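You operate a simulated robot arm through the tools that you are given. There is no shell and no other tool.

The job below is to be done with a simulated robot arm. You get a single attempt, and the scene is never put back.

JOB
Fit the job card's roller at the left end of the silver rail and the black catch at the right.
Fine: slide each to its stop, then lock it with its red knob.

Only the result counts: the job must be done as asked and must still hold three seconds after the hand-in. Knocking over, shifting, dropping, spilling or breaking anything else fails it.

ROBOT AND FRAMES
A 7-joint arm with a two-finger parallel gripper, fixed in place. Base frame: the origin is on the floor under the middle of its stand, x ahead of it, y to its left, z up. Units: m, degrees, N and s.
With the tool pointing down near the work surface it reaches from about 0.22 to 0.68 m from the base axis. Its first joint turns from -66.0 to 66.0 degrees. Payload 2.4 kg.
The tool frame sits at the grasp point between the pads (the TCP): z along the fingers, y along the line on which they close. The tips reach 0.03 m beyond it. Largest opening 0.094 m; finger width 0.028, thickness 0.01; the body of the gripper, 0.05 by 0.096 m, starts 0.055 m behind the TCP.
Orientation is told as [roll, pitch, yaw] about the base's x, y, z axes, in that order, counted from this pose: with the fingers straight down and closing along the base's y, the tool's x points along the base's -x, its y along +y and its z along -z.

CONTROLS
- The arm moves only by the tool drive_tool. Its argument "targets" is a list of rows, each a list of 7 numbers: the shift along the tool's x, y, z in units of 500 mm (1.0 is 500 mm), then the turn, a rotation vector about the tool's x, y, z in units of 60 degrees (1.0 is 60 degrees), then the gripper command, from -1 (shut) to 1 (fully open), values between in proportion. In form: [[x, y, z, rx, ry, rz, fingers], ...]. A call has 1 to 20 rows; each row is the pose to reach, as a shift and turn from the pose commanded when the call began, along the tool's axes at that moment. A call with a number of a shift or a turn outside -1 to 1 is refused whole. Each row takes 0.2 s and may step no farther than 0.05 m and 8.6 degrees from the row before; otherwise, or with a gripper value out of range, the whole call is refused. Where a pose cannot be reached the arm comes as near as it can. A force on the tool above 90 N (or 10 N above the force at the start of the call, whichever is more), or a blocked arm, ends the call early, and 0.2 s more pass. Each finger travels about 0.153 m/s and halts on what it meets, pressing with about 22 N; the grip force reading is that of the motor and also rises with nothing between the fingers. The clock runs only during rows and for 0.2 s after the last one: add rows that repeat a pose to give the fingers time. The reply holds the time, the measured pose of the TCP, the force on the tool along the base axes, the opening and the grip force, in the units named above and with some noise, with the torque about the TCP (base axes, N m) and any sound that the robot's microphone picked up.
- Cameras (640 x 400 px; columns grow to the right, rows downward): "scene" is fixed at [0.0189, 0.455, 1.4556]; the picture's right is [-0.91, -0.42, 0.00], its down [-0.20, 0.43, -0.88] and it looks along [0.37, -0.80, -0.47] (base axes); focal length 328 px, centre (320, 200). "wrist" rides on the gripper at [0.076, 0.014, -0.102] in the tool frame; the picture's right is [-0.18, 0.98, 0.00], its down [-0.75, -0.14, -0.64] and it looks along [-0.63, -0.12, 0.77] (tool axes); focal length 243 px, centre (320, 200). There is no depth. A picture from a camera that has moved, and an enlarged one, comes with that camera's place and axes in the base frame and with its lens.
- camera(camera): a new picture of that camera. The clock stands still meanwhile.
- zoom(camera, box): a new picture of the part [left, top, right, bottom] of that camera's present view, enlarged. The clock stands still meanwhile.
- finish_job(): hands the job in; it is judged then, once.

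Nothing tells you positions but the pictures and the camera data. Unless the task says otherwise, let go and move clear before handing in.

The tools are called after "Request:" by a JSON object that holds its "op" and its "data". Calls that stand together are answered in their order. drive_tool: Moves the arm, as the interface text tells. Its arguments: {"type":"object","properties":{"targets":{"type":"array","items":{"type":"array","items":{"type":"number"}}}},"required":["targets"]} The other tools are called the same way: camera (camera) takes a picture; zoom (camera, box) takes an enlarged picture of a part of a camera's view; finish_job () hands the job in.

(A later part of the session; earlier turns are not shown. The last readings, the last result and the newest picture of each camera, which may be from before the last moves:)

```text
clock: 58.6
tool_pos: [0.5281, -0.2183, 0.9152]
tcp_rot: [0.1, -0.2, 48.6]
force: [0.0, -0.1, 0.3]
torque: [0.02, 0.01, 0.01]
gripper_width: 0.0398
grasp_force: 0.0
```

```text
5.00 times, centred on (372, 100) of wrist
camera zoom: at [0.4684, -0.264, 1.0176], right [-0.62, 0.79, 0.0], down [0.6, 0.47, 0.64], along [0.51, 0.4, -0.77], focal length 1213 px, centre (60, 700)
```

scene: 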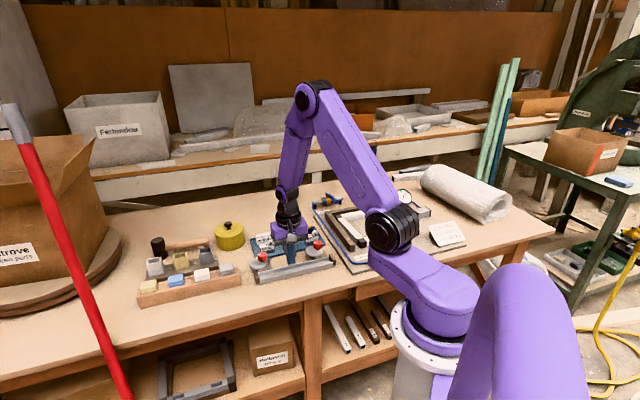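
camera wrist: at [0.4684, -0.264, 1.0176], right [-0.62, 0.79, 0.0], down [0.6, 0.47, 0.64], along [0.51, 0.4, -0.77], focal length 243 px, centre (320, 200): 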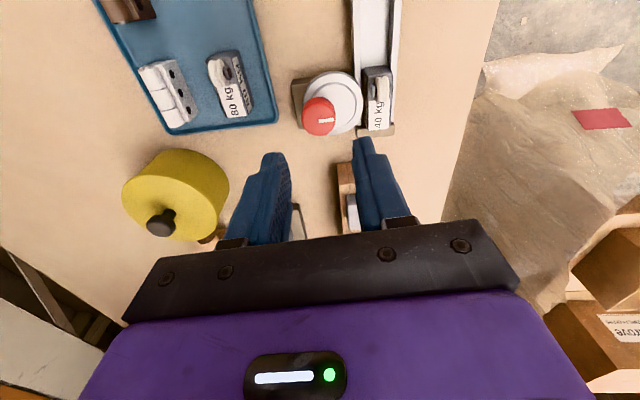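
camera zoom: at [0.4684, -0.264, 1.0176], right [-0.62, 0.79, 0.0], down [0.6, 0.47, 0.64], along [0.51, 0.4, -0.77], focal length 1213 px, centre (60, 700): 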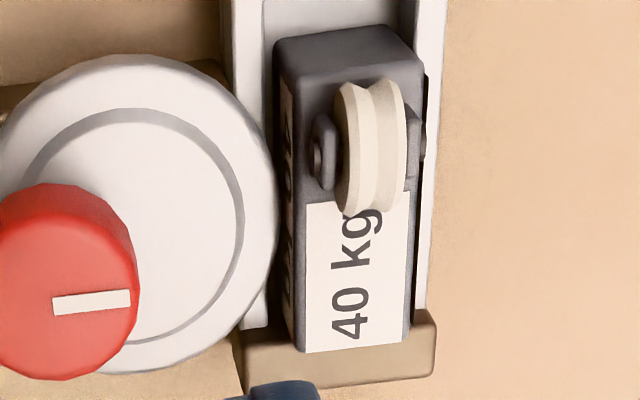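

The disc edge seems to leave a small gap to the block, so I want to verify the clamp. I'll place the camera straight above the gap to measure it.

Request:
{"op": "drive_tool", "data": {"targets": [[-0.055, 0.026, 0, 0, 0, 0.02, -0.15], [-0.11, 0.052, 0, 0, 0, 0.04, -0.15], [-0.161, 0.079, 0.02, 0, 0, 0.06, -0.15], [-0.161, 0.079, 0.04, 0, 0, 0.06, -0.15], [-0.161, 0.079, 0.04, 0, 0, 0.06, -0.15]]}}

Request:
{"op": "camera", "data": {"camera": "wrist"}}

Request:
{"op": "zoom", "data": {"camera": "wrist", "box": [260, 0, 388, 80]}}

```text
clock: 59.8
tool_pos: [0.5535, -0.1316, 0.8952]
tcp_rot: [0.0, 0.0, 44.9]
force: [-0.1, -1.0, 0.4]
torque: [-0.02, 0.04, 0.0]
gripper_width: 0.0402
grasp_force: 0.1
```

```text
taken
camera wrist: at [0.4896, -0.1738, 0.9968], right [-0.56, 0.83, 0.0], down [0.63, 0.43, 0.64], along [0.53, 0.36, -0.77], focal length 243 px, centre (320, 200)
```

wrist: 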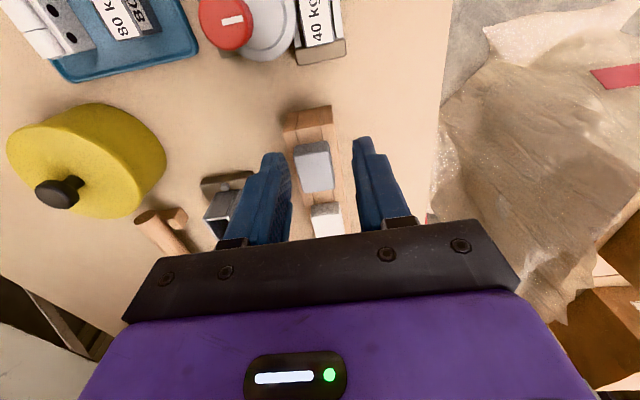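

```text
5.00 times, centred on (324, 40) of wrist
camera zoom: at [0.4896, -0.1738, 0.9968], right [-0.56, 0.83, 0.0], down [0.63, 0.43, 0.64], along [0.53, 0.36, -0.77], focal length 1213 px, centre (300, 1000)
```

zoom: 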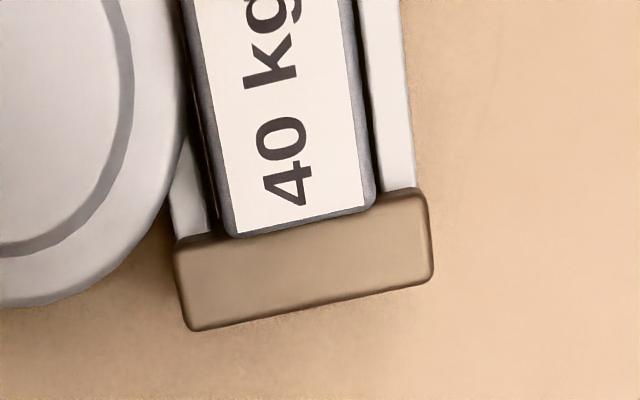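

Request:
{"op": "zoom", "data": {"camera": "wrist", "box": [284, 0, 348, 40]}}

Request:
{"op": "zoom", "data": {"camera": "scene", "box": [258, 250, 290, 276]}}

```text
10.00 times, centred on (316, 20) of wrist
camera zoom: at [0.4896, -0.1738, 0.9968], right [-0.56, 0.83, 0.0], down [0.63, 0.43, 0.64], along [0.53, 0.36, -0.77], focal length 2426 px, centre (360, 2000)
```

zoom: 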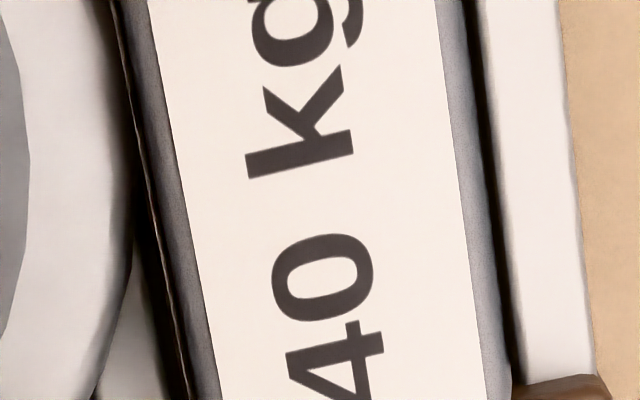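

```text
15.38 times, centred on (274, 263) of scene
camera zoom: at [0.0189, 0.455, 1.4556], right [-0.91, -0.42, 0.0], down [-0.2, 0.43, -0.88], along [0.37, -0.8, -0.47], focal length 5040 px, centre (1028, -769)
```

zoom: 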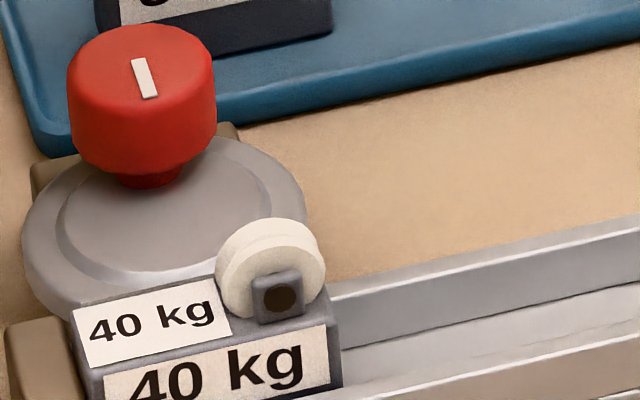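

The mark now points exactly at the rail, a 90 degree turn to its limit, and the roller end touches the stop. I'll do a gentle hold test: bring closed fingertips beside the wheel and nudge the roller away from the stop to see if it resists.

Request:
{"op": "drive_tool", "data": {"targets": [[0.04, 0.007, 0, 0, 0, 0, -0.6], [0.08, 0.014, 0, 0, 0, 0, -1], [0.1177, 0.0218, 0, 0, 0, 0, -1], [0.1177, 0.0218, 0.05, 0, 0, 0, -1], [0.1177, 0.0218, 0.09, 0, 0, 0, -1], [0.1177, 0.0218, 0.09, 0, 0, 0, -1]]}}

Request:
{"op": "camera", "data": {"camera": "wrist"}}

Request:
{"op": "zoom", "data": {"camera": "scene", "box": [250, 235, 306, 280]}}

```text
clock: 61.2
tool_pos: [0.5046, -0.1669, 0.8497]
tcp_rot: [0.1, -0.1, 45.0]
force: [-0.1, 0.2, 0.2]
torque: [0.0, -0.01, 0.02]
gripper_width: 0.0
grasp_force: 22.2
```

```text
taken
camera wrist: at [0.4414, -0.208, 0.9512], right [-0.56, 0.83, 0.0], down [0.63, 0.43, 0.64], along [0.53, 0.36, -0.77], focal length 243 px, centre (320, 200)
```

wrist: 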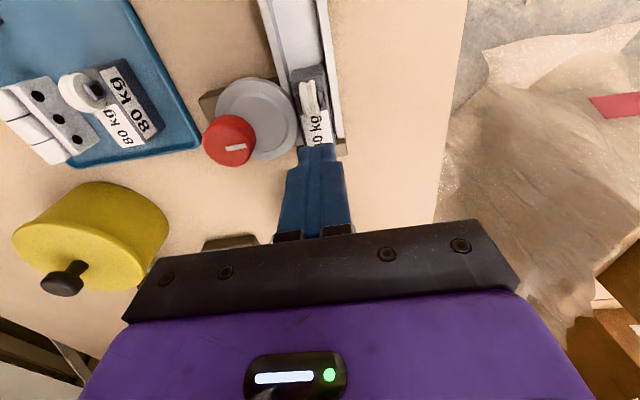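

```text
8.89 times, centred on (278, 258) of scene
camera zoom: at [0.0189, 0.455, 1.4556], right [-0.91, -0.42, 0.0], down [-0.2, 0.43, -0.88], along [0.37, -0.8, -0.47], focal length 2912 px, centre (693, -311)
```

zoom: 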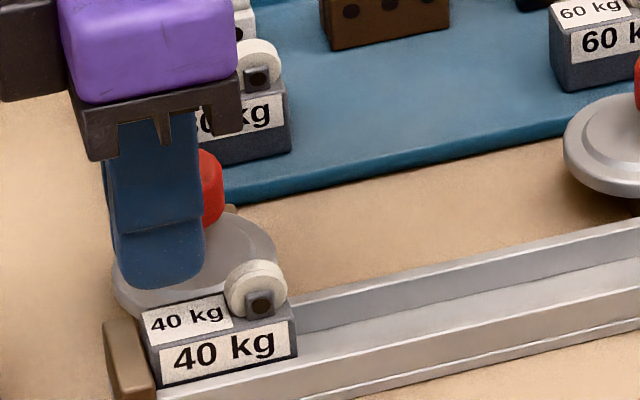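

Fingers are left of the wheel above the label. Lowering and nudging right gently.

Request:
{"op": "drive_tool", "data": {"targets": [[0, 0, 0.02, 0, 0, 0, -1], [0, 0, 0.042, 0, 0, 0, -1], [0.006, 0, 0.042, 0, 0, 0, -1], [0.01, 0, 0.042, 0, 0, 0, -1], [0.01, 0, 0.042, 0, 0, 0, -1]]}}

```text
clock: 62.4
tool_pos: [0.5006, -0.1686, 0.8288]
tcp_rot: [0.1, -0.1, 45.0]
force: [-0.5, -0.8, -0.7]
torque: [-0.01, -0.02, -0.02]
gripper_width: 0.0
grasp_force: 22.1
```

Request:
{"op": "drive_tool", "data": {"targets": [[0.002, 0, 0, 0, 0, 0, -1], [0.004, 0, 0, 0, 0, 0, -1], [0.004, 0, 0, 0, 0, 0, -1]]}}

Request:
{"op": "zoom", "data": {"camera": "scene", "box": [250, 235, 306, 280]}}

```text
clock: 63.2
tool_pos: [0.4995, -0.1695, 0.8297]
tcp_rot: [0.1, 0.0, 45.0]
force: [0.2, 0.1, -0.1]
torque: [0.01, 0.03, 0.02]
gripper_width: 0.0
grasp_force: 21.6
```

```text
8.89 times, centred on (278, 258) of scene
camera zoom: at [0.0189, 0.455, 1.4556], right [-0.91, -0.42, 0.0], down [-0.2, 0.43, -0.88], along [0.37, -0.8, -0.47], focal length 2912 px, centre (693, -311)
```

zoom: 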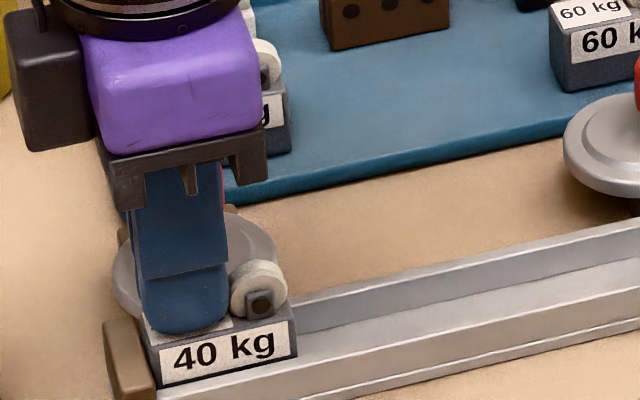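

Request:
{"op": "drive_tool", "data": {"targets": [[0.002, 0, 0, 0, 0, 0, -1], [0.004, 0, 0, 0, 0, 0, -1], [0.004, 0, 0, 0, 0, 0, -1]]}}

```text
clock: 64.0
tool_pos: [0.4993, -0.1709, 0.8293]
tcp_rot: [0.1, -0.2, 45.1]
force: [5.0, 5.3, 0.5]
torque: [0.16, -0.17, 0.01]
gripper_width: 0.0001
grasp_force: 22.2
```

Request:
{"op": "drive_tool", "data": {"targets": [[0.001, 0, 0, 0, 0, 0, -1], [0.002, 0, 0, 0, 0, 0, -1], [0.002, 0, 0, 0, 0, 0, -1]]}}

Request:
{"op": "zoom", "data": {"camera": "scene", "box": [250, 235, 306, 280]}}

```text
clock: 64.8
tool_pos: [0.4981, -0.1724, 0.8288]
tcp_rot: [0.0, -0.1, 45.1]
force: [8.1, 9.8, 5.9]
torque: [0.17, -0.13, -0.01]
gripper_width: 0.0001
grasp_force: 22.6
```

```text
8.89 times, centred on (278, 258) of scene
camera zoom: at [0.019, 0.4552, 1.4555], right [-0.91, -0.42, 0.0], down [-0.2, 0.43, -0.88], along [0.37, -0.8, -0.47], focal length 2912 px, centre (693, -311)
```

zoom: 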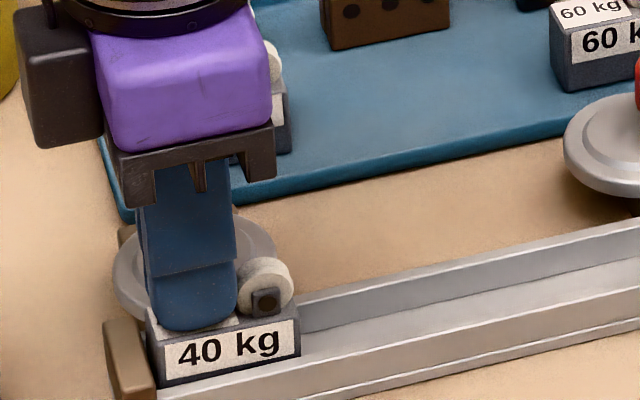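

The roller gave way slightly (about 1–2 mm) under roughly 10 N, so it isn't rigidly clamped. I'll retreat and look straight down at the cam-to-block gap.

Request:
{"op": "drive_tool", "data": {"targets": [[-0.012, 0, 0, 0, 0, 0, -1], [-0.012, 0, -0.05, 0, 0, 0, -1], [-0.012, 0, -0.11, 0, 0, 0, -1], [-0.07, -0.02, -0.13, 0, 0, 0, -1], [-0.13, -0.045, -0.13, 0, 0, 0, -1], [-0.13, -0.045, -0.13, 0, 0, 0, -1]]}}

Request:
{"op": "camera", "data": {"camera": "wrist"}}

Request:
{"op": "zoom", "data": {"camera": "wrist", "box": [264, 0, 376, 70]}}

Request:
{"op": "zoom", "data": {"camera": "scene", "box": [250, 245, 298, 285]}}

```text
clock: 66.2
tool_pos: [0.5582, -0.1411, 0.8935]
tcp_rot: [0.1, -0.1, 45.0]
force: [-1.1, 0.5, -0.5]
torque: [0.01, 0.0, 0.01]
gripper_width: 0.0
grasp_force: 22.5
```

```text
taken
camera wrist: at [0.4948, -0.1843, 0.9966], right [-0.56, 0.83, 0.0], down [0.63, 0.43, 0.64], along [0.53, 0.36, -0.77], focal length 243 px, centre (320, 200)
```

wrist: 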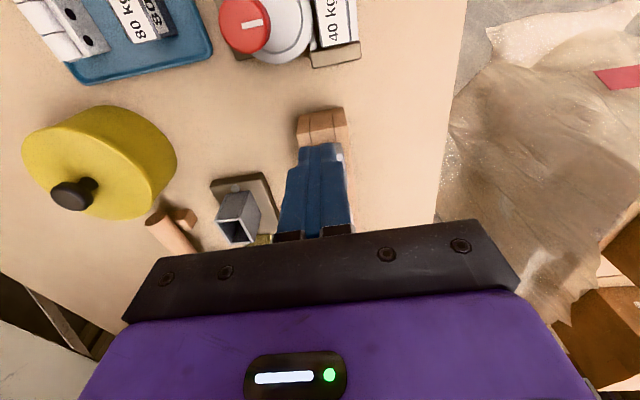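

```text
5.71 times, centred on (320, 35) of wrist
camera zoom: at [0.4948, -0.1843, 0.9966], right [-0.56, 0.83, 0.0], down [0.63, 0.43, 0.64], along [0.53, 0.36, -0.77], focal length 1386 px, centre (320, 1143)
```

zoom: 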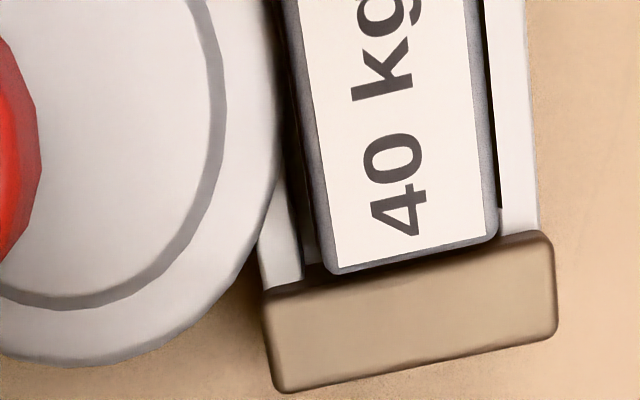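

```text
10.00 times, centred on (274, 265) of scene
camera zoom: at [0.0189, 0.455, 1.4556], right [-0.91, -0.42, 0.0], down [-0.2, 0.43, -0.88], along [0.37, -0.8, -0.47], focal length 3276 px, centre (780, -450)
```

zoom: 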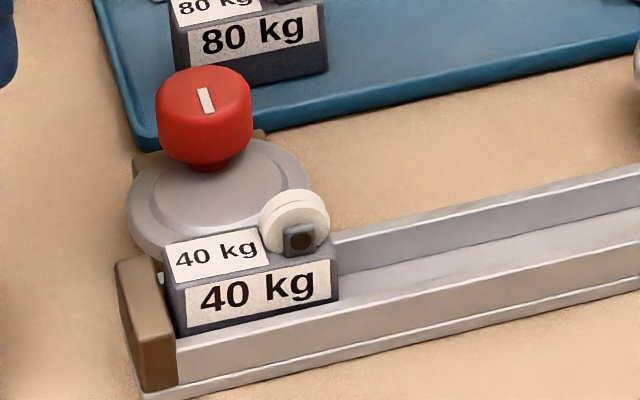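

The roller sits about 2 mm off its stop now. I'll shift the camera slightly so the cam's nearest point is clearly in view.

Request:
{"op": "drive_tool", "data": {"targets": [[0.03, -0.002, 0, 0, 0, 0, -1], [0.06, -0.002, 0, 0, 0, 0, -1], [0.06, -0.002, 0, 0, 0, 0, -1]]}}

Request:
{"op": "zoom", "data": {"camera": "wrist", "box": [264, 0, 376, 70]}}

Request:
{"op": "zoom", "data": {"camera": "wrist", "box": [288, 20, 336, 50]}}

```text
clock: 67.0
tool_pos: [0.539, -0.1635, 0.8953]
tcp_rot: [0.1, -0.1, 45.0]
force: [0.2, 0.3, -0.1]
torque: [0.0, -0.02, -0.01]
gripper_width: 0.0
grasp_force: 21.5
```

```text
5.71 times, centred on (320, 35) of wrist
camera zoom: at [0.475, -0.2066, 0.9962], right [-0.56, 0.83, 0.0], down [0.63, 0.43, 0.64], along [0.53, 0.36, -0.77], focal length 1386 px, centre (320, 1143)
```

zoom: 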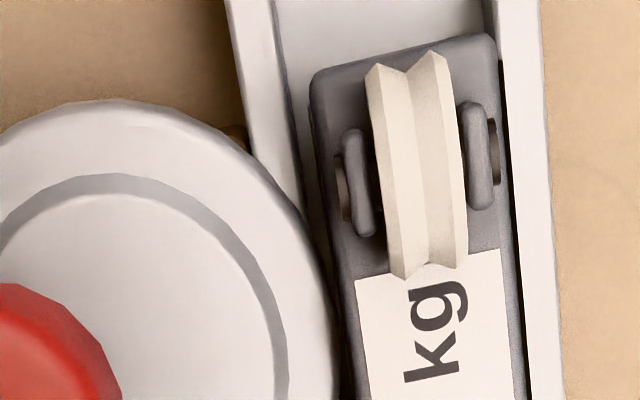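

```text
13.33 times, centred on (312, 35) of wrist
camera zoom: at [0.475, -0.2066, 0.9962], right [-0.56, 0.83, 0.0], down [0.63, 0.43, 0.64], along [0.53, 0.36, -0.77], focal length 3235 px, centre (427, 2400)
```

zoom: 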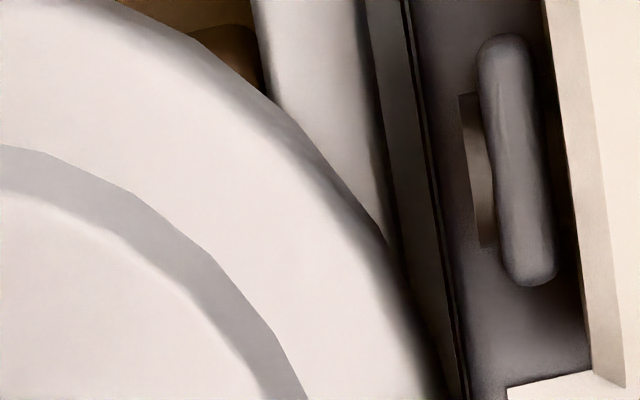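

Request:
{"op": "zoom", "data": {"camera": "wrist", "box": [296, 45, 360, 95]}}

Request:
{"op": "camera", "data": {"camera": "wrist"}}

```text
8.00 times, centred on (328, 70) of wrist
camera zoom: at [0.475, -0.2066, 0.9962], right [-0.56, 0.83, 0.0], down [0.63, 0.43, 0.64], along [0.53, 0.36, -0.77], focal length 1941 px, centre (256, 1240)
```

zoom: 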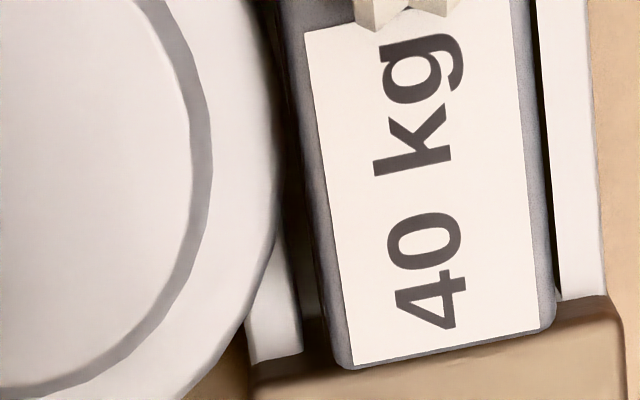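

```text
taken
camera wrist: at [0.475, -0.2066, 0.9962], right [-0.56, 0.83, 0.0], down [0.63, 0.43, 0.64], along [0.53, 0.36, -0.77], focal length 243 px, centre (320, 200)
```

wrist: 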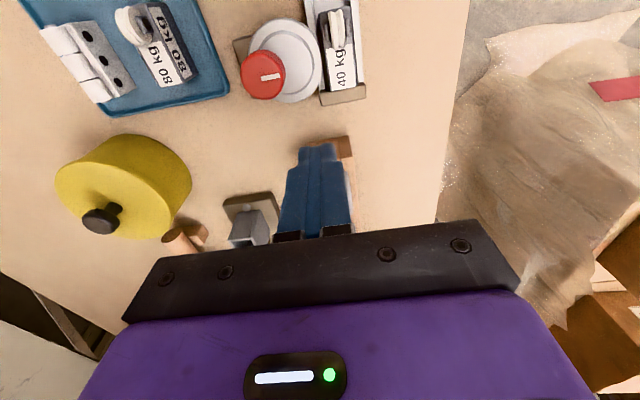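

The cam at its 90 degree limit just covers the block's back edge without squeezing it. I'll go back to the right of the roller and push it against its stop again, noting the force needed with the cam closed.

Request:
{"op": "drive_tool", "data": {"targets": [[0.08, 0.015, 0, 0, 0, 0, -1], [0.16, 0.03, 0, 0, 0, 0, -1], [0.237, 0.0446, 0, 0, 0, 0, -1], [0.237, 0.0446, 0.08, 0, 0, 0, -1], [0.237, 0.0446, 0.14, 0, 0, 0, -1], [0.237, 0.0446, 0.185, 0, 0, 0, -1], [0.237, 0.0446, 0.185, 0, 0, 0, -1]]}}

Request:
{"op": "zoom", "data": {"camera": "scene", "box": [250, 230, 330, 290]}}

Request:
{"op": "camera", "data": {"camera": "wrist"}}

```text
clock: 68.6
tool_pos: [0.4389, -0.2293, 0.8001]
tcp_rot: [0.0, -0.1, 45.0]
force: [0.6, 0.5, 0.1]
torque: [0.03, -0.02, 0.0]
gripper_width: 0.0
grasp_force: 22.4
```

```text
6.67 times, centred on (290, 260) of scene
camera zoom: at [0.0189, 0.455, 1.4556], right [-0.91, -0.42, 0.0], down [-0.2, 0.43, -0.88], along [0.37, -0.8, -0.47], focal length 2184 px, centre (520, -200)
```

zoom: 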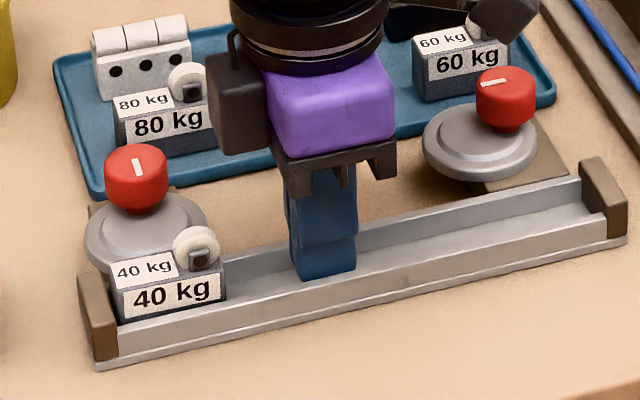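

```text
taken
camera wrist: at [0.3763, -0.2729, 0.9034], right [-0.56, 0.83, 0.0], down [0.63, 0.43, 0.64], along [0.53, 0.36, -0.77], focal length 243 px, centre (320, 200)
```

wrist: 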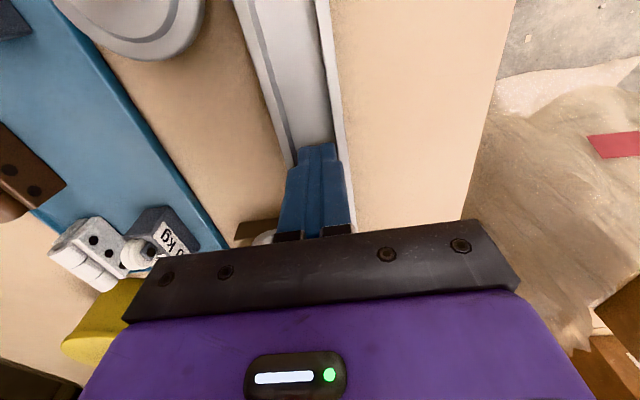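

Fingers are in the channel, right of the roller. Advancing quickly to near contact and then slowly.

Request:
{"op": "drive_tool", "data": {"targets": [[-0.015, 0, 0, 0, 0, 0, -1], [-0.03, 0, 0, 0, 0, 0, -1], [-0.045, 0, 0, 0, 0, 0, -1], [-0.06, 0, 0, 0, 0, 0, -1], [-0.064, 0, 0, 0, 0, 0, -1], [-0.064, 0, 0, 0, 0, 0, -1]]}}

Request:
{"op": "drive_tool", "data": {"targets": [[-0.002, 0, 0, 0, 0, 0, -1], [-0.004, 0, 0, 0, 0, 0, -1], [-0.004, 0, 0, 0, 0, 0, -1]]}}

```text
clock: 70.0
tool_pos: [0.4618, -0.2082, 0.8023]
tcp_rot: [0.1, -0.1, 44.9]
force: [-0.7, -0.5, 0.7]
torque: [-0.03, -0.02, -0.01]
gripper_width: 0.0001
grasp_force: 22.0
```

```text
clock: 70.8
tool_pos: [0.4628, -0.2076, 0.8013]
tcp_rot: [0.1, -0.1, 45.0]
force: [0.5, 0.5, 0.1]
torque: [0.02, -0.03, 0.01]
gripper_width: 0.0
grasp_force: 22.1
```

Request:
{"op": "drive_tool", "data": {"targets": [[-0.001, 0, 0, 0, 0, 0, -1], [-0.002, 0, 0, 0, 0, 0, -1], [-0.002, 0, 0, 0, 0, 0, -1]]}}

Request:
{"op": "drive_tool", "data": {"targets": [[-0.001, 0, 0, 0, 0, 0, -1], [-0.002, 0, 0, 0, 0, 0, -1], [-0.002, 0, 0, 0, 0, 0, -1]]}}

Request:
{"op": "zoom", "data": {"camera": "scene", "box": [250, 245, 298, 285]}}

```text
clock: 71.6
tool_pos: [0.4639, -0.2062, 0.8023]
tcp_rot: [0.1, -0.2, 45.0]
force: [-1.1, -0.9, 0.6]
torque: [-0.04, -0.01, 0.02]
gripper_width: 0.0
grasp_force: 22.3
```

```text
clock: 72.4
tool_pos: [0.464, -0.2057, 0.8004]
tcp_rot: [0.1, -0.1, 45.1]
force: [-2.0, -1.8, 1.8]
torque: [0.02, 0.0, -0.02]
gripper_width: 0.0
grasp_force: 21.8
```

```text
10.00 times, centred on (274, 265) of scene
camera zoom: at [0.0188, 0.4549, 1.4556], right [-0.91, -0.42, 0.0], down [-0.2, 0.43, -0.88], along [0.37, -0.8, -0.47], focal length 3276 px, centre (780, -450)
```

zoom: 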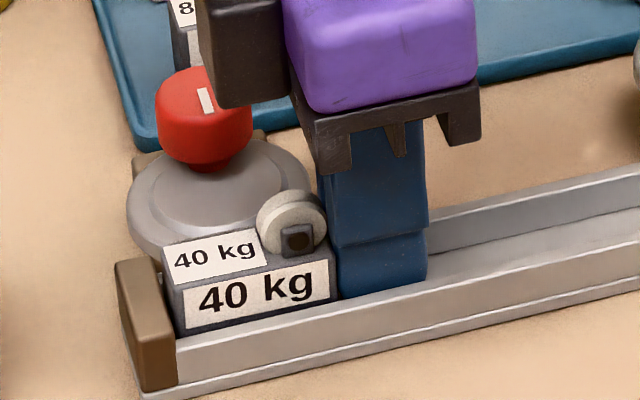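

Request:
{"op": "drive_tool", "data": {"targets": [[-0.001, 0, 0, 0, 0, 0, -1], [-0.002, 0, 0, 0, 0, 0, -1], [-0.002, 0, 0, 0, 0, 0, -1]]}}

Request:
{"op": "drive_tool", "data": {"targets": [[-0.001, 0, 0, 0, 0, 0, -1], [-0.002, 0, 0, 0, 0, 0, -1], [-0.002, 0, 0, 0, 0, 0, -1]]}}

Request:
{"op": "zoom", "data": {"camera": "scene", "box": [250, 245, 298, 285]}}

```text
clock: 73.2
tool_pos: [0.465, -0.205, 0.8023]
tcp_rot: [0.1, -0.2, 45.0]
force: [-3.0, -2.3, 2.2]
torque: [0.04, -0.02, 0.0]
gripper_width: 0.0
grasp_force: 21.8
```

```text
clock: 74.0
tool_pos: [0.4658, -0.2061, 0.8018]
tcp_rot: [0.1, -0.1, 44.9]
force: [-5.4, -5.4, 2.0]
torque: [-0.06, 0.04, 0.0]
gripper_width: 0.0
grasp_force: 21.8
```

```text
10.00 times, centred on (274, 265) of scene
camera zoom: at [0.0188, 0.4549, 1.4556], right [-0.91, -0.42, 0.0], down [-0.2, 0.43, -0.88], along [0.37, -0.8, -0.47], focal length 3276 px, centre (780, -450)
```

zoom: 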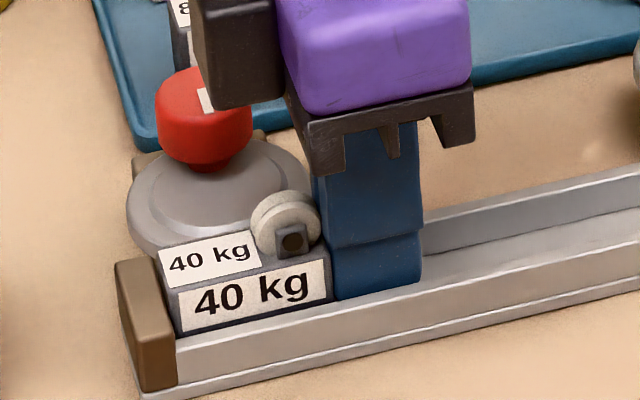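

The roller is back firmly against its stop (about 7 N). Now I'll rise and go above the black catch at the back right of the tray.

Request:
{"op": "drive_tool", "data": {"targets": [[0.02, 0, 0, 0, 0, 0, -1], [0.02, 0, -0.08, 0, 0, 0, -1], [0.02, 0, -0.16, 0, 0, 0, -0.5], [0.02, 0, -0.236, 0, 0, 0, 0], [0.07, -0.065, -0.236, 0, 0, 0, 0.5], [0.12, -0.13, -0.236, 0, 0, 0, 1], [0.17, -0.195, -0.236, 0, 0, 0, 1], [0.21, -0.26, -0.236, 0, 0, 0, 1], [0.255, -0.325, -0.236, 0, 0, 0, 1], [0.297, -0.381, -0.236, 0, 0, 0, 1], [0.297, -0.381, -0.236, 0, 0, 0, 1]]}}

Request:
{"op": "camera", "data": {"camera": "wrist"}}

Request:
{"op": "zoom", "data": {"camera": "wrist", "box": [260, 50, 372, 140]}}

Request:
{"op": "zoom", "data": {"camera": "scene", "box": [250, 245, 298, 285]}}

```text
clock: 76.4
tool_pos: [0.4946, -0.4433, 0.9183]
tcp_rot: [0.2, -0.1, 45.0]
force: [-0.3, 0.4, 0.7]
torque: [-0.03, -0.01, -0.03]
gripper_width: 0.0942
grasp_force: 0.1
```

```text
taken
camera wrist: at [0.4312, -0.4848, 1.0199], right [-0.56, 0.83, 0.0], down [0.63, 0.43, 0.64], along [0.53, 0.36, -0.77], focal length 243 px, centre (320, 200)
```

wrist: 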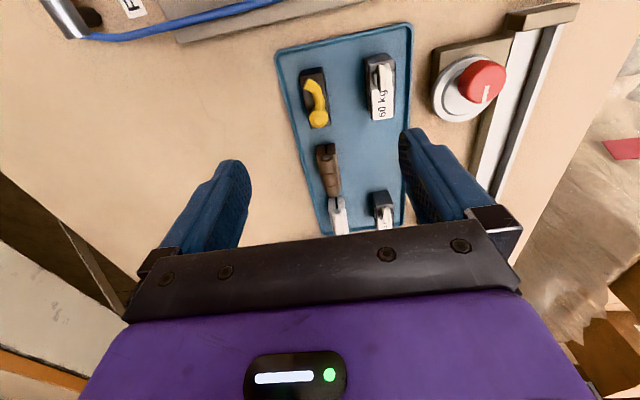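

```text
4.44 times, centred on (316, 95) of wrist
camera zoom: at [0.4312, -0.4848, 1.0199], right [-0.56, 0.83, 0.0], down [0.63, 0.43, 0.64], along [0.53, 0.36, -0.77], focal length 1078 px, centre (338, 667)
```

zoom: 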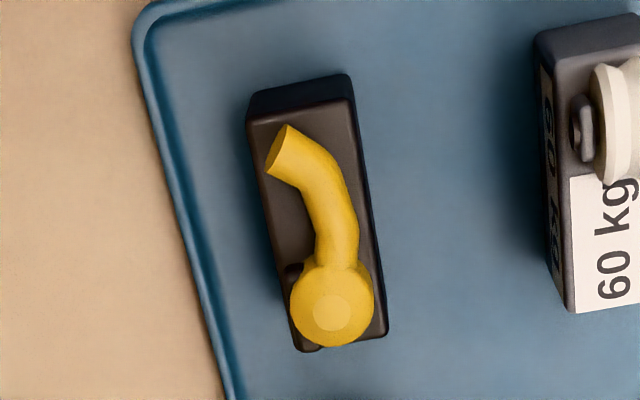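

```text
10.00 times, centred on (274, 265) of scene
camera zoom: at [0.0189, 0.4549, 1.4556], right [-0.91, -0.42, 0.0], down [-0.2, 0.43, -0.88], along [0.37, -0.8, -0.47], focal length 3276 px, centre (780, -450)
```

zoom: 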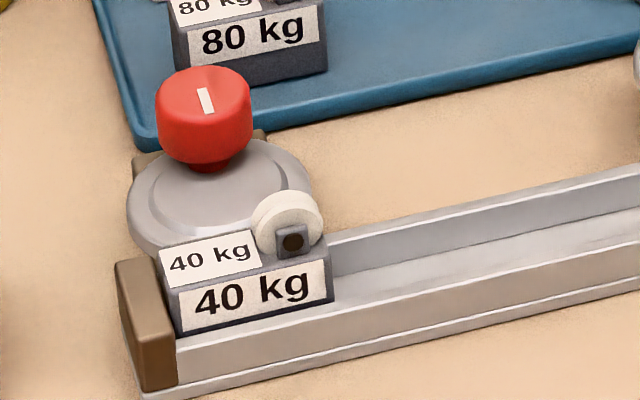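

The catch body is about 50 x 21 mm, centred about 4 mm from the hand's axis, aligned with the rail. I'll correct, narrow the opening and descend partway.

Request:
{"op": "drive_tool", "data": {"targets": [[0.0056, -0.0056, 0.03, 0, 0, 0, 0.5], [0.0056, -0.0056, 0.07, 0, 0, 0, 0.1], [0.0056, -0.0056, 0.11, 0, 0, 0, 0.02], [0.0056, -0.0056, 0.136, 0, 0, 0, 0.02], [0.0056, -0.0056, 0.136, 0, 0, 0, 0.02]]}}

Request:
{"op": "camera", "data": {"camera": "wrist"}}

Request:
{"op": "zoom", "data": {"camera": "wrist", "box": [240, 60, 400, 200]}}

```text
clock: 77.6
tool_pos: [0.4941, -0.4481, 0.85]
tcp_rot: [0.0, 0.0, 44.9]
force: [-0.2, -0.2, 1.4]
torque: [0.04, 0.04, -0.01]
gripper_width: 0.0477
grasp_force: 0.0
```

```text
taken
camera wrist: at [0.4315, -0.4907, 0.9525], right [-0.56, 0.83, 0.0], down [0.63, 0.43, 0.64], along [0.53, 0.36, -0.77], focal length 243 px, centre (320, 200)
```

wrist: 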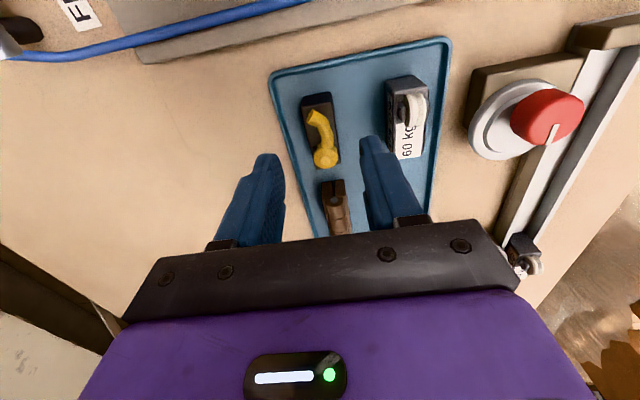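

```text
2.86 times, centred on (320, 130) of wrist
camera zoom: at [0.4315, -0.4907, 0.9525], right [-0.56, 0.83, 0.0], down [0.63, 0.43, 0.64], along [0.53, 0.36, -0.77], focal length 693 px, centre (320, 400)
```

zoom: 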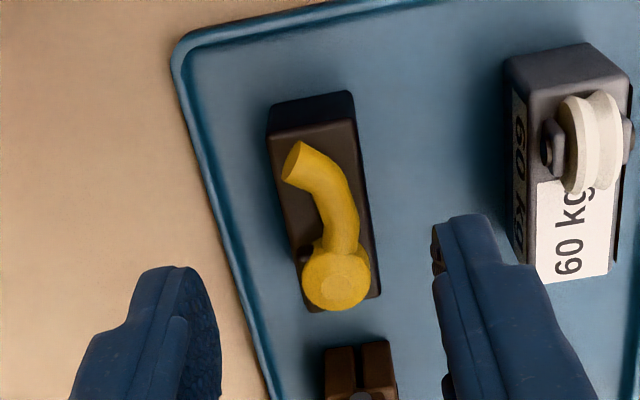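

Close to centred. Small correction, then down to grip height and close on the catch body.

Request:
{"op": "drive_tool", "data": {"targets": [[-0.002, 0.0024, 0.03, 0, 0, 0, 0.02], [-0.002, 0.0024, 0.06, 0, 0, 0, 0.02], [-0.002, 0.0024, 0.08, 0, 0, 0, 0.02], [-0.002, 0.0024, 0.08, 0, 0, 0, 0.02]]}}

Request:
{"op": "zoom", "data": {"camera": "wrist", "box": [240, 100, 400, 240]}}

Request:
{"op": "zoom", "data": {"camera": "scene", "box": [280, 200, 350, 255]}}

```text
clock: 78.6
tool_pos: [0.4947, -0.4467, 0.8117]
tcp_rot: [0.1, 0.0, 45.1]
force: [0.3, 0.4, -0.4]
torque: [0.0, 0.02, 0.0]
gripper_width: 0.0476
grasp_force: 0.1
```

```text
2.86 times, centred on (320, 170) of wrist
camera zoom: at [0.4321, -0.4898, 0.9129], right [-0.56, 0.83, 0.0], down [0.63, 0.43, 0.64], along [0.53, 0.36, -0.77], focal length 693 px, centre (320, 286)
```

zoom: 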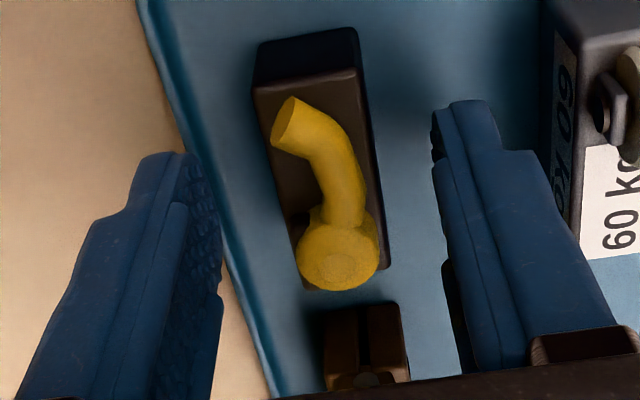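

```text
7.27 times, centred on (315, 228) of scene
camera zoom: at [0.0189, 0.455, 1.4556], right [-0.91, -0.42, 0.0], down [-0.2, 0.43, -0.88], along [0.37, -0.8, -0.47], focal length 2383 px, centre (356, 0)
```

zoom: 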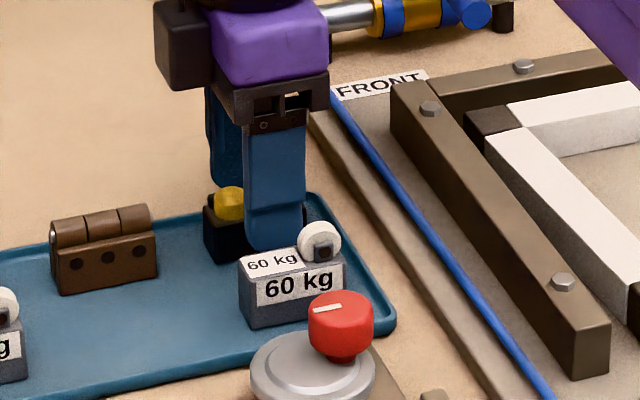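

Fingers straddle the catch body with clearance. Closing.

Request:
{"op": "drive_tool", "data": {"targets": [[0, 0, 0, 0, 0, 0, -0.3], [0, 0, 0, 0, 0, 0, -0.5], [0, 0, 0, 0, 0, 0, -0.7], [0, 0, 0, 0, 0, 0, -1], [0, 0, 0, 0, 0, 0, -1]]}}

Request:
{"op": "zoom", "data": {"camera": "wrist", "box": [240, 100, 400, 240]}}

```text
clock: 79.8
tool_pos: [0.4953, -0.4479, 0.8113]
tcp_rot: [0.2, -0.1, 45.0]
force: [-0.3, -0.7, -0.5]
torque: [0.03, 0.01, -0.02]
gripper_width: 0.021
grasp_force: 21.8
```

```text
2.86 times, centred on (320, 170) of wrist
camera zoom: at [0.432, -0.4897, 0.9131], right [-0.56, 0.83, 0.0], down [0.63, 0.43, 0.64], along [0.53, 0.36, -0.77], focal length 693 px, centre (320, 286)
```

zoom: 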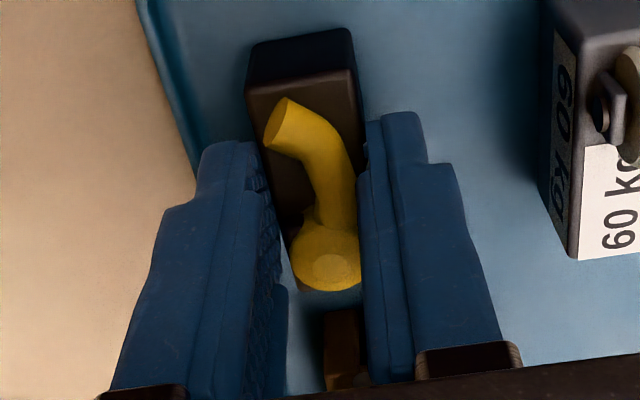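

Gripped at 21 mm. Lifting straight up.

Request:
{"op": "drive_tool", "data": {"targets": [[0, 0, -0.02, 0, 0, 0, -1], [0, 0, -0.06, 0, 0, 0, -1], [0, 0, -0.12, 0, 0, 0, -1], [0, 0, -0.17, 0, 0, 0, -1], [0, 0, -0.17, 0, 0, 0, -1]]}}

Request:
{"op": "camera", "data": {"camera": "wrist"}}

Request:
{"op": "zoom", "data": {"camera": "scene", "box": [240, 190, 350, 280]}}

```text
clock: 81.0
tool_pos: [0.4944, -0.4441, 0.8948]
tcp_rot: [0.1, -0.1, 45.0]
force: [0.4, 0.3, 0.5]
torque: [0.0, 0.03, 0.04]
gripper_width: 0.0208
grasp_force: 22.0
```

```text
taken
camera wrist: at [0.4315, -0.4876, 0.9975], right [-0.56, 0.83, 0.0], down [0.63, 0.43, 0.64], along [0.53, 0.36, -0.77], focal length 243 px, centre (320, 200)
```

wrist: 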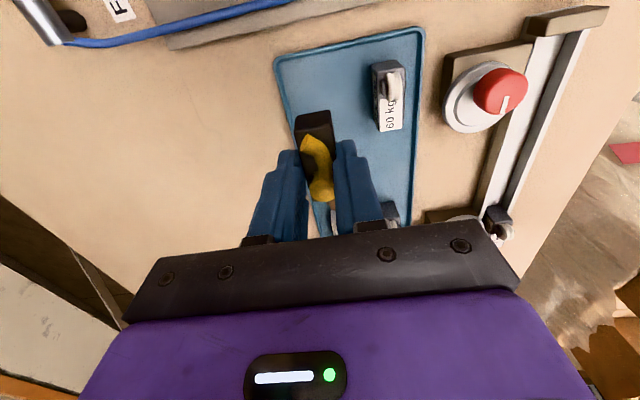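

```text
4.44 times, centred on (295, 235) of scene
camera zoom: at [0.0189, 0.455, 1.4556], right [-0.91, -0.42, 0.0], down [-0.2, 0.43, -0.88], along [0.37, -0.8, -0.47], focal length 1456 px, centre (431, 44)
```

zoom: 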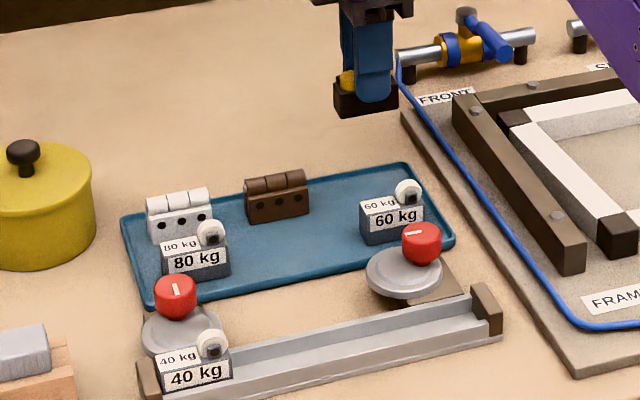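

The catch is lifted cleanly. Carrying it over the rail's middle, clear of both cams.

Request:
{"op": "drive_tool", "data": {"targets": [[-0.037, 0.0764, 0, 0, 0, 0, -1], [-0.074, 0.1528, 0, 0, 0, 0, -1], [-0.111, 0.2292, 0, 0, 0, 0, -1], [-0.148, 0.3056, 0, 0, 0, 0, -1], [-0.185, 0.382, 0, 0, 0, 0, -1], [-0.185, 0.382, 0, 0, 0, 0, -1]]}}

Request:
{"op": "camera", "data": {"camera": "wrist"}}

Request:
{"op": "zoom", "data": {"camera": "wrist", "box": [270, 40, 382, 130]}}

```text
clock: 82.4
tool_pos: [0.4277, -0.2471, 0.8951]
tcp_rot: [0.1, -0.2, 45.1]
force: [0.2, 0.0, -0.9]
torque: [-0.05, -0.03, 0.01]
gripper_width: 0.0212
grasp_force: 21.8
```

```text
taken
camera wrist: at [0.3642, -0.2889, 0.9974], right [-0.56, 0.83, 0.0], down [0.63, 0.43, 0.64], along [0.53, 0.36, -0.77], focal length 243 px, centre (320, 200)
```

wrist: 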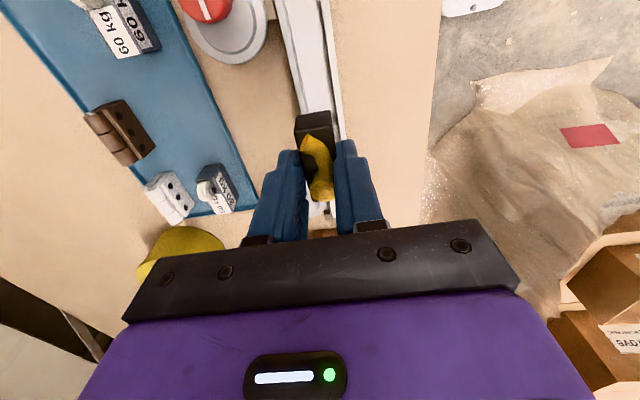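

```text
4.44 times, centred on (326, 85) of wrist
camera zoom: at [0.3642, -0.2889, 0.9974], right [-0.56, 0.83, 0.0], down [0.63, 0.43, 0.64], along [0.53, 0.36, -0.77], focal length 1078 px, centre (293, 711)
```

zoom: 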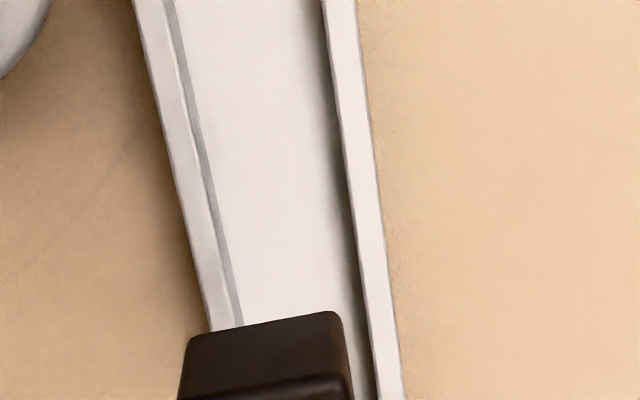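

Slightly too far back (about 1.5 mm). Correcting toward the front and lowering to just above the walls for a check.

Request:
{"op": "drive_tool", "data": {"targets": [[0, 0.003, 0.03, 0, 0, 0, -1], [0, 0.003, 0.07, 0, 0, 0, -1], [0, 0.003, 0.105, 0, 0, 0, -1], [0, 0.003, 0.125, 0, 0, 0, -1], [0, 0.003, 0.125, 0, 0, 0, -1]]}}

Request:
{"op": "zoom", "data": {"camera": "wrist", "box": [270, 40, 382, 130]}}

Request:
{"op": "zoom", "data": {"camera": "scene", "box": [250, 220, 340, 290]}}

```text
clock: 83.6
tool_pos: [0.426, -0.2437, 0.8333]
tcp_rot: [0.1, -0.1, 45.0]
force: [-0.2, 0.6, -0.7]
torque: [-0.03, 0.0, 0.0]
gripper_width: 0.0212
grasp_force: 22.0
```

```text
4.44 times, centred on (326, 85) of wrist
camera zoom: at [0.362, -0.2877, 0.9353], right [-0.56, 0.83, 0.0], down [0.63, 0.43, 0.64], along [0.53, 0.36, -0.77], focal length 1078 px, centre (293, 711)
```

zoom: 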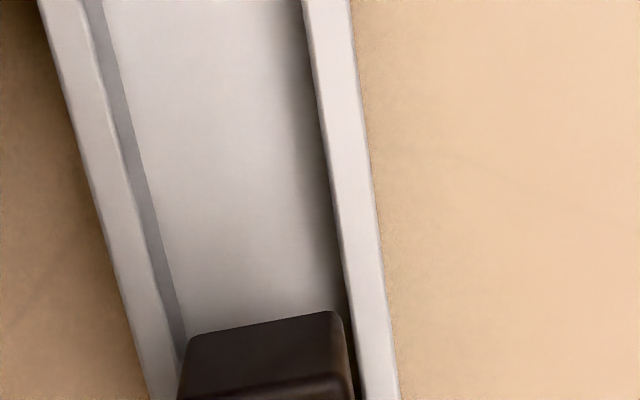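

```text
5.71 times, centred on (295, 255) of scene
camera zoom: at [0.0189, 0.455, 1.4556], right [-0.91, -0.42, 0.0], down [-0.2, 0.43, -0.88], along [0.37, -0.8, -0.47], focal length 1872 px, centre (463, -114)
```

zoom: 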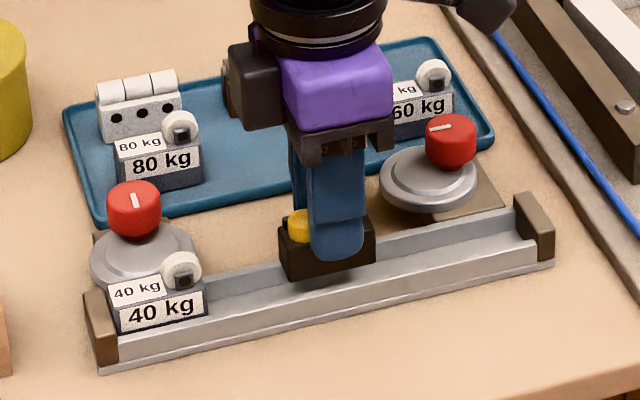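

Within 1 mm of centre. Small correction and lowering into the channel.

Request:
{"op": "drive_tool", "data": {"targets": [[0, -0.0016, 0.01, 0, 0, 0, -1], [0, -0.0016, 0.02, 0, 0, 0, -1], [0, -0.0016, 0.03, 0, 0, 0, -1], [0, -0.0016, 0.036, 0, 0, 0, -1], [0, -0.0016, 0.036, 0, 0, 0, -1]]}}

Request:
{"op": "drive_tool", "data": {"targets": [[0, 0, 0.002, 0, 0, 0, -1], [0, 0, 0.004, 0, 0, 0, -1], [0, 0, 0.004, 0, 0, 0, -1]]}}

```text
clock: 84.8
tool_pos: [0.4243, -0.2451, 0.8141]
tcp_rot: [0.1, -0.1, 44.9]
force: [0.0, -0.2, -0.1]
torque: [-0.04, 0.0, 0.0]
gripper_width: 0.0211
grasp_force: 22.7
```

```text
clock: 85.6
tool_pos: [0.4255, -0.2442, 0.8136]
tcp_rot: [0.1, -0.1, 44.9]
force: [0.4, -0.4, -0.6]
torque: [0.01, 0.04, -0.02]
gripper_width: 0.0212
grasp_force: 22.0
```

Request:
{"op": "drive_tool", "data": {"targets": [[0, 0, 0.002, 0, 0, 0, -1], [0, 0, 0.003, 0, 0, 0, -1], [0, 0, 0.003, 0, 0, 0, -1]]}}

Request:
{"op": "zoom", "data": {"camera": "scene", "box": [250, 220, 340, 290]}}

```text
clock: 86.4
tool_pos: [0.4254, -0.2461, 0.8126]
tcp_rot: [-0.1, -0.2, 45.0]
force: [-3.9, 1.6, 17.3]
torque: [0.09, 0.14, -0.04]
gripper_width: 0.0209
grasp_force: 22.1
```

```text
5.71 times, centred on (295, 255) of scene
camera zoom: at [0.0186, 0.4551, 1.4555], right [-0.91, -0.42, 0.0], down [-0.2, 0.43, -0.88], along [0.37, -0.8, -0.47], focal length 1872 px, centre (463, -114)
```

zoom: 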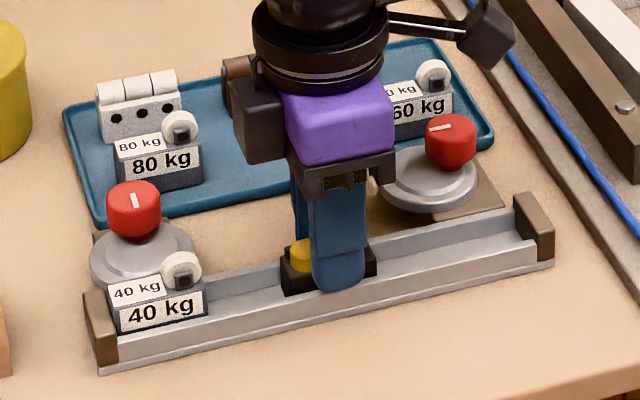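

The catch is seated on the channel floor. Easing, opening slightly and lifting.

Request:
{"op": "drive_tool", "data": {"targets": [[0, 0, -0.003, 0, 0, 0, -1], [0, 0, -0.003, 0, 0, 0, -0.6], [0, 0, -0.003, 0, 0, 0, -0.32], [0, 0, -0.003, 0, 0, 0, -0.32], [0, 0, -0.02, 0, 0, 0, -0.32], [0, 0, -0.06, 0, 0, 0, -0.32], [0, 0, -0.11, 0, 0, 0, -0.32], [0, 0, -0.11, 0, 0, 0, -0.32]]}}

Request:
{"op": "camera", "data": {"camera": "wrist"}}

Request:
{"op": "zoom", "data": {"camera": "scene", "box": [250, 220, 340, 290]}}

Request:
{"op": "zoom", "data": {"camera": "wrist", "box": [270, 60, 382, 150]}}

```text
clock: 88.2
tool_pos: [0.4252, -0.2467, 0.8676]
tcp_rot: [0.1, -0.1, 45.0]
force: [-0.6, 0.3, 0.9]
torque: [-0.01, 0.02, 0.0]
gripper_width: 0.032
grasp_force: 0.1
```

```text
taken
camera wrist: at [0.3616, -0.2885, 0.9701], right [-0.56, 0.83, 0.0], down [0.63, 0.43, 0.64], along [0.53, 0.36, -0.77], focal length 243 px, centre (320, 200)
```

wrist: 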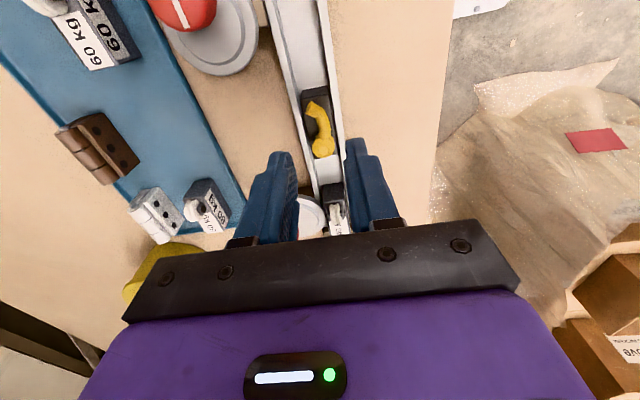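

```text
5.71 times, centred on (295, 255) of scene
camera zoom: at [0.0189, 0.455, 1.4556], right [-0.91, -0.42, 0.0], down [-0.2, 0.43, -0.88], along [0.37, -0.8, -0.47], focal length 1872 px, centre (463, -114)
```

zoom: 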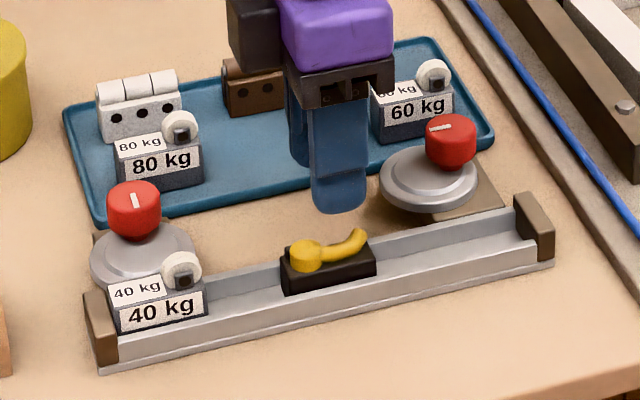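

```text
4.44 times, centred on (326, 105) of wrist
camera zoom: at [0.3616, -0.2885, 0.9701], right [-0.56, 0.83, 0.0], down [0.63, 0.43, 0.64], along [0.53, 0.36, -0.77], focal length 1078 px, centre (293, 622)
```

zoom: 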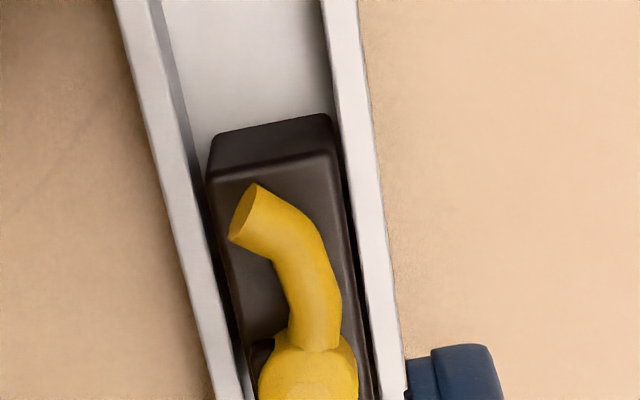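

The catch sits properly in the channel. Now I'll come down with closed fingers between the catch and the roller to push the catch right.

Request:
{"op": "drive_tool", "data": {"targets": [[-0.05, 0, 0, 0, 0, 0, -0.6], [-0.098, 0, 0, 0, 0, 0, -1], [-0.098, 0, 0, 0, 0, 0, -1], [-0.098, 0, 0.05, 0, 0, 0, -1], [-0.098, 0, 0.09, 0, 0, 0, -1], [-0.098, 0, 0.09, 0, 0, 0, -1]]}}

Request:
{"op": "zoom", "data": {"camera": "scene", "box": [250, 220, 340, 290]}}

Request:
{"op": "camera", "data": {"camera": "wrist"}}

```text
clock: 89.6
tool_pos: [0.461, -0.2109, 0.822]
tcp_rot: [0.1, -0.1, 45.0]
force: [-0.4, 0.0, 0.5]
torque: [-0.03, 0.0, -0.02]
gripper_width: 0.0
grasp_force: 22.4
```

```text
5.71 times, centred on (295, 255) of scene
camera zoom: at [0.0189, 0.455, 1.4556], right [-0.91, -0.42, 0.0], down [-0.2, 0.43, -0.88], along [0.37, -0.8, -0.47], focal length 1872 px, centre (463, -114)
```

zoom: 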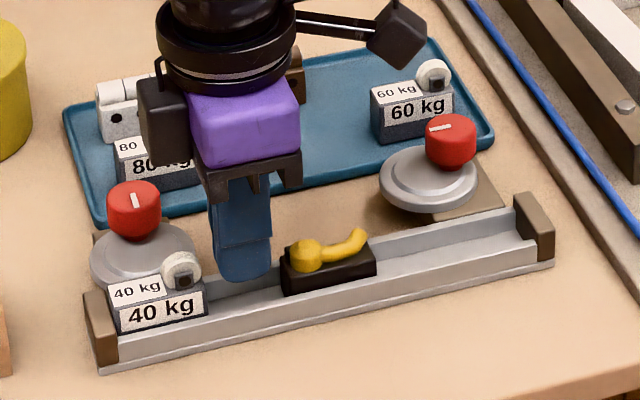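

```text
taken
camera wrist: at [0.3967, -0.2543, 0.9246], right [-0.56, 0.83, 0.0], down [0.63, 0.43, 0.64], along [0.53, 0.36, -0.77], focal length 243 px, centre (320, 200)
```

wrist: 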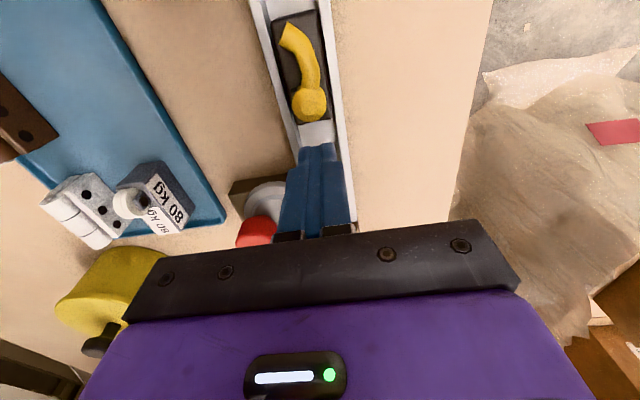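

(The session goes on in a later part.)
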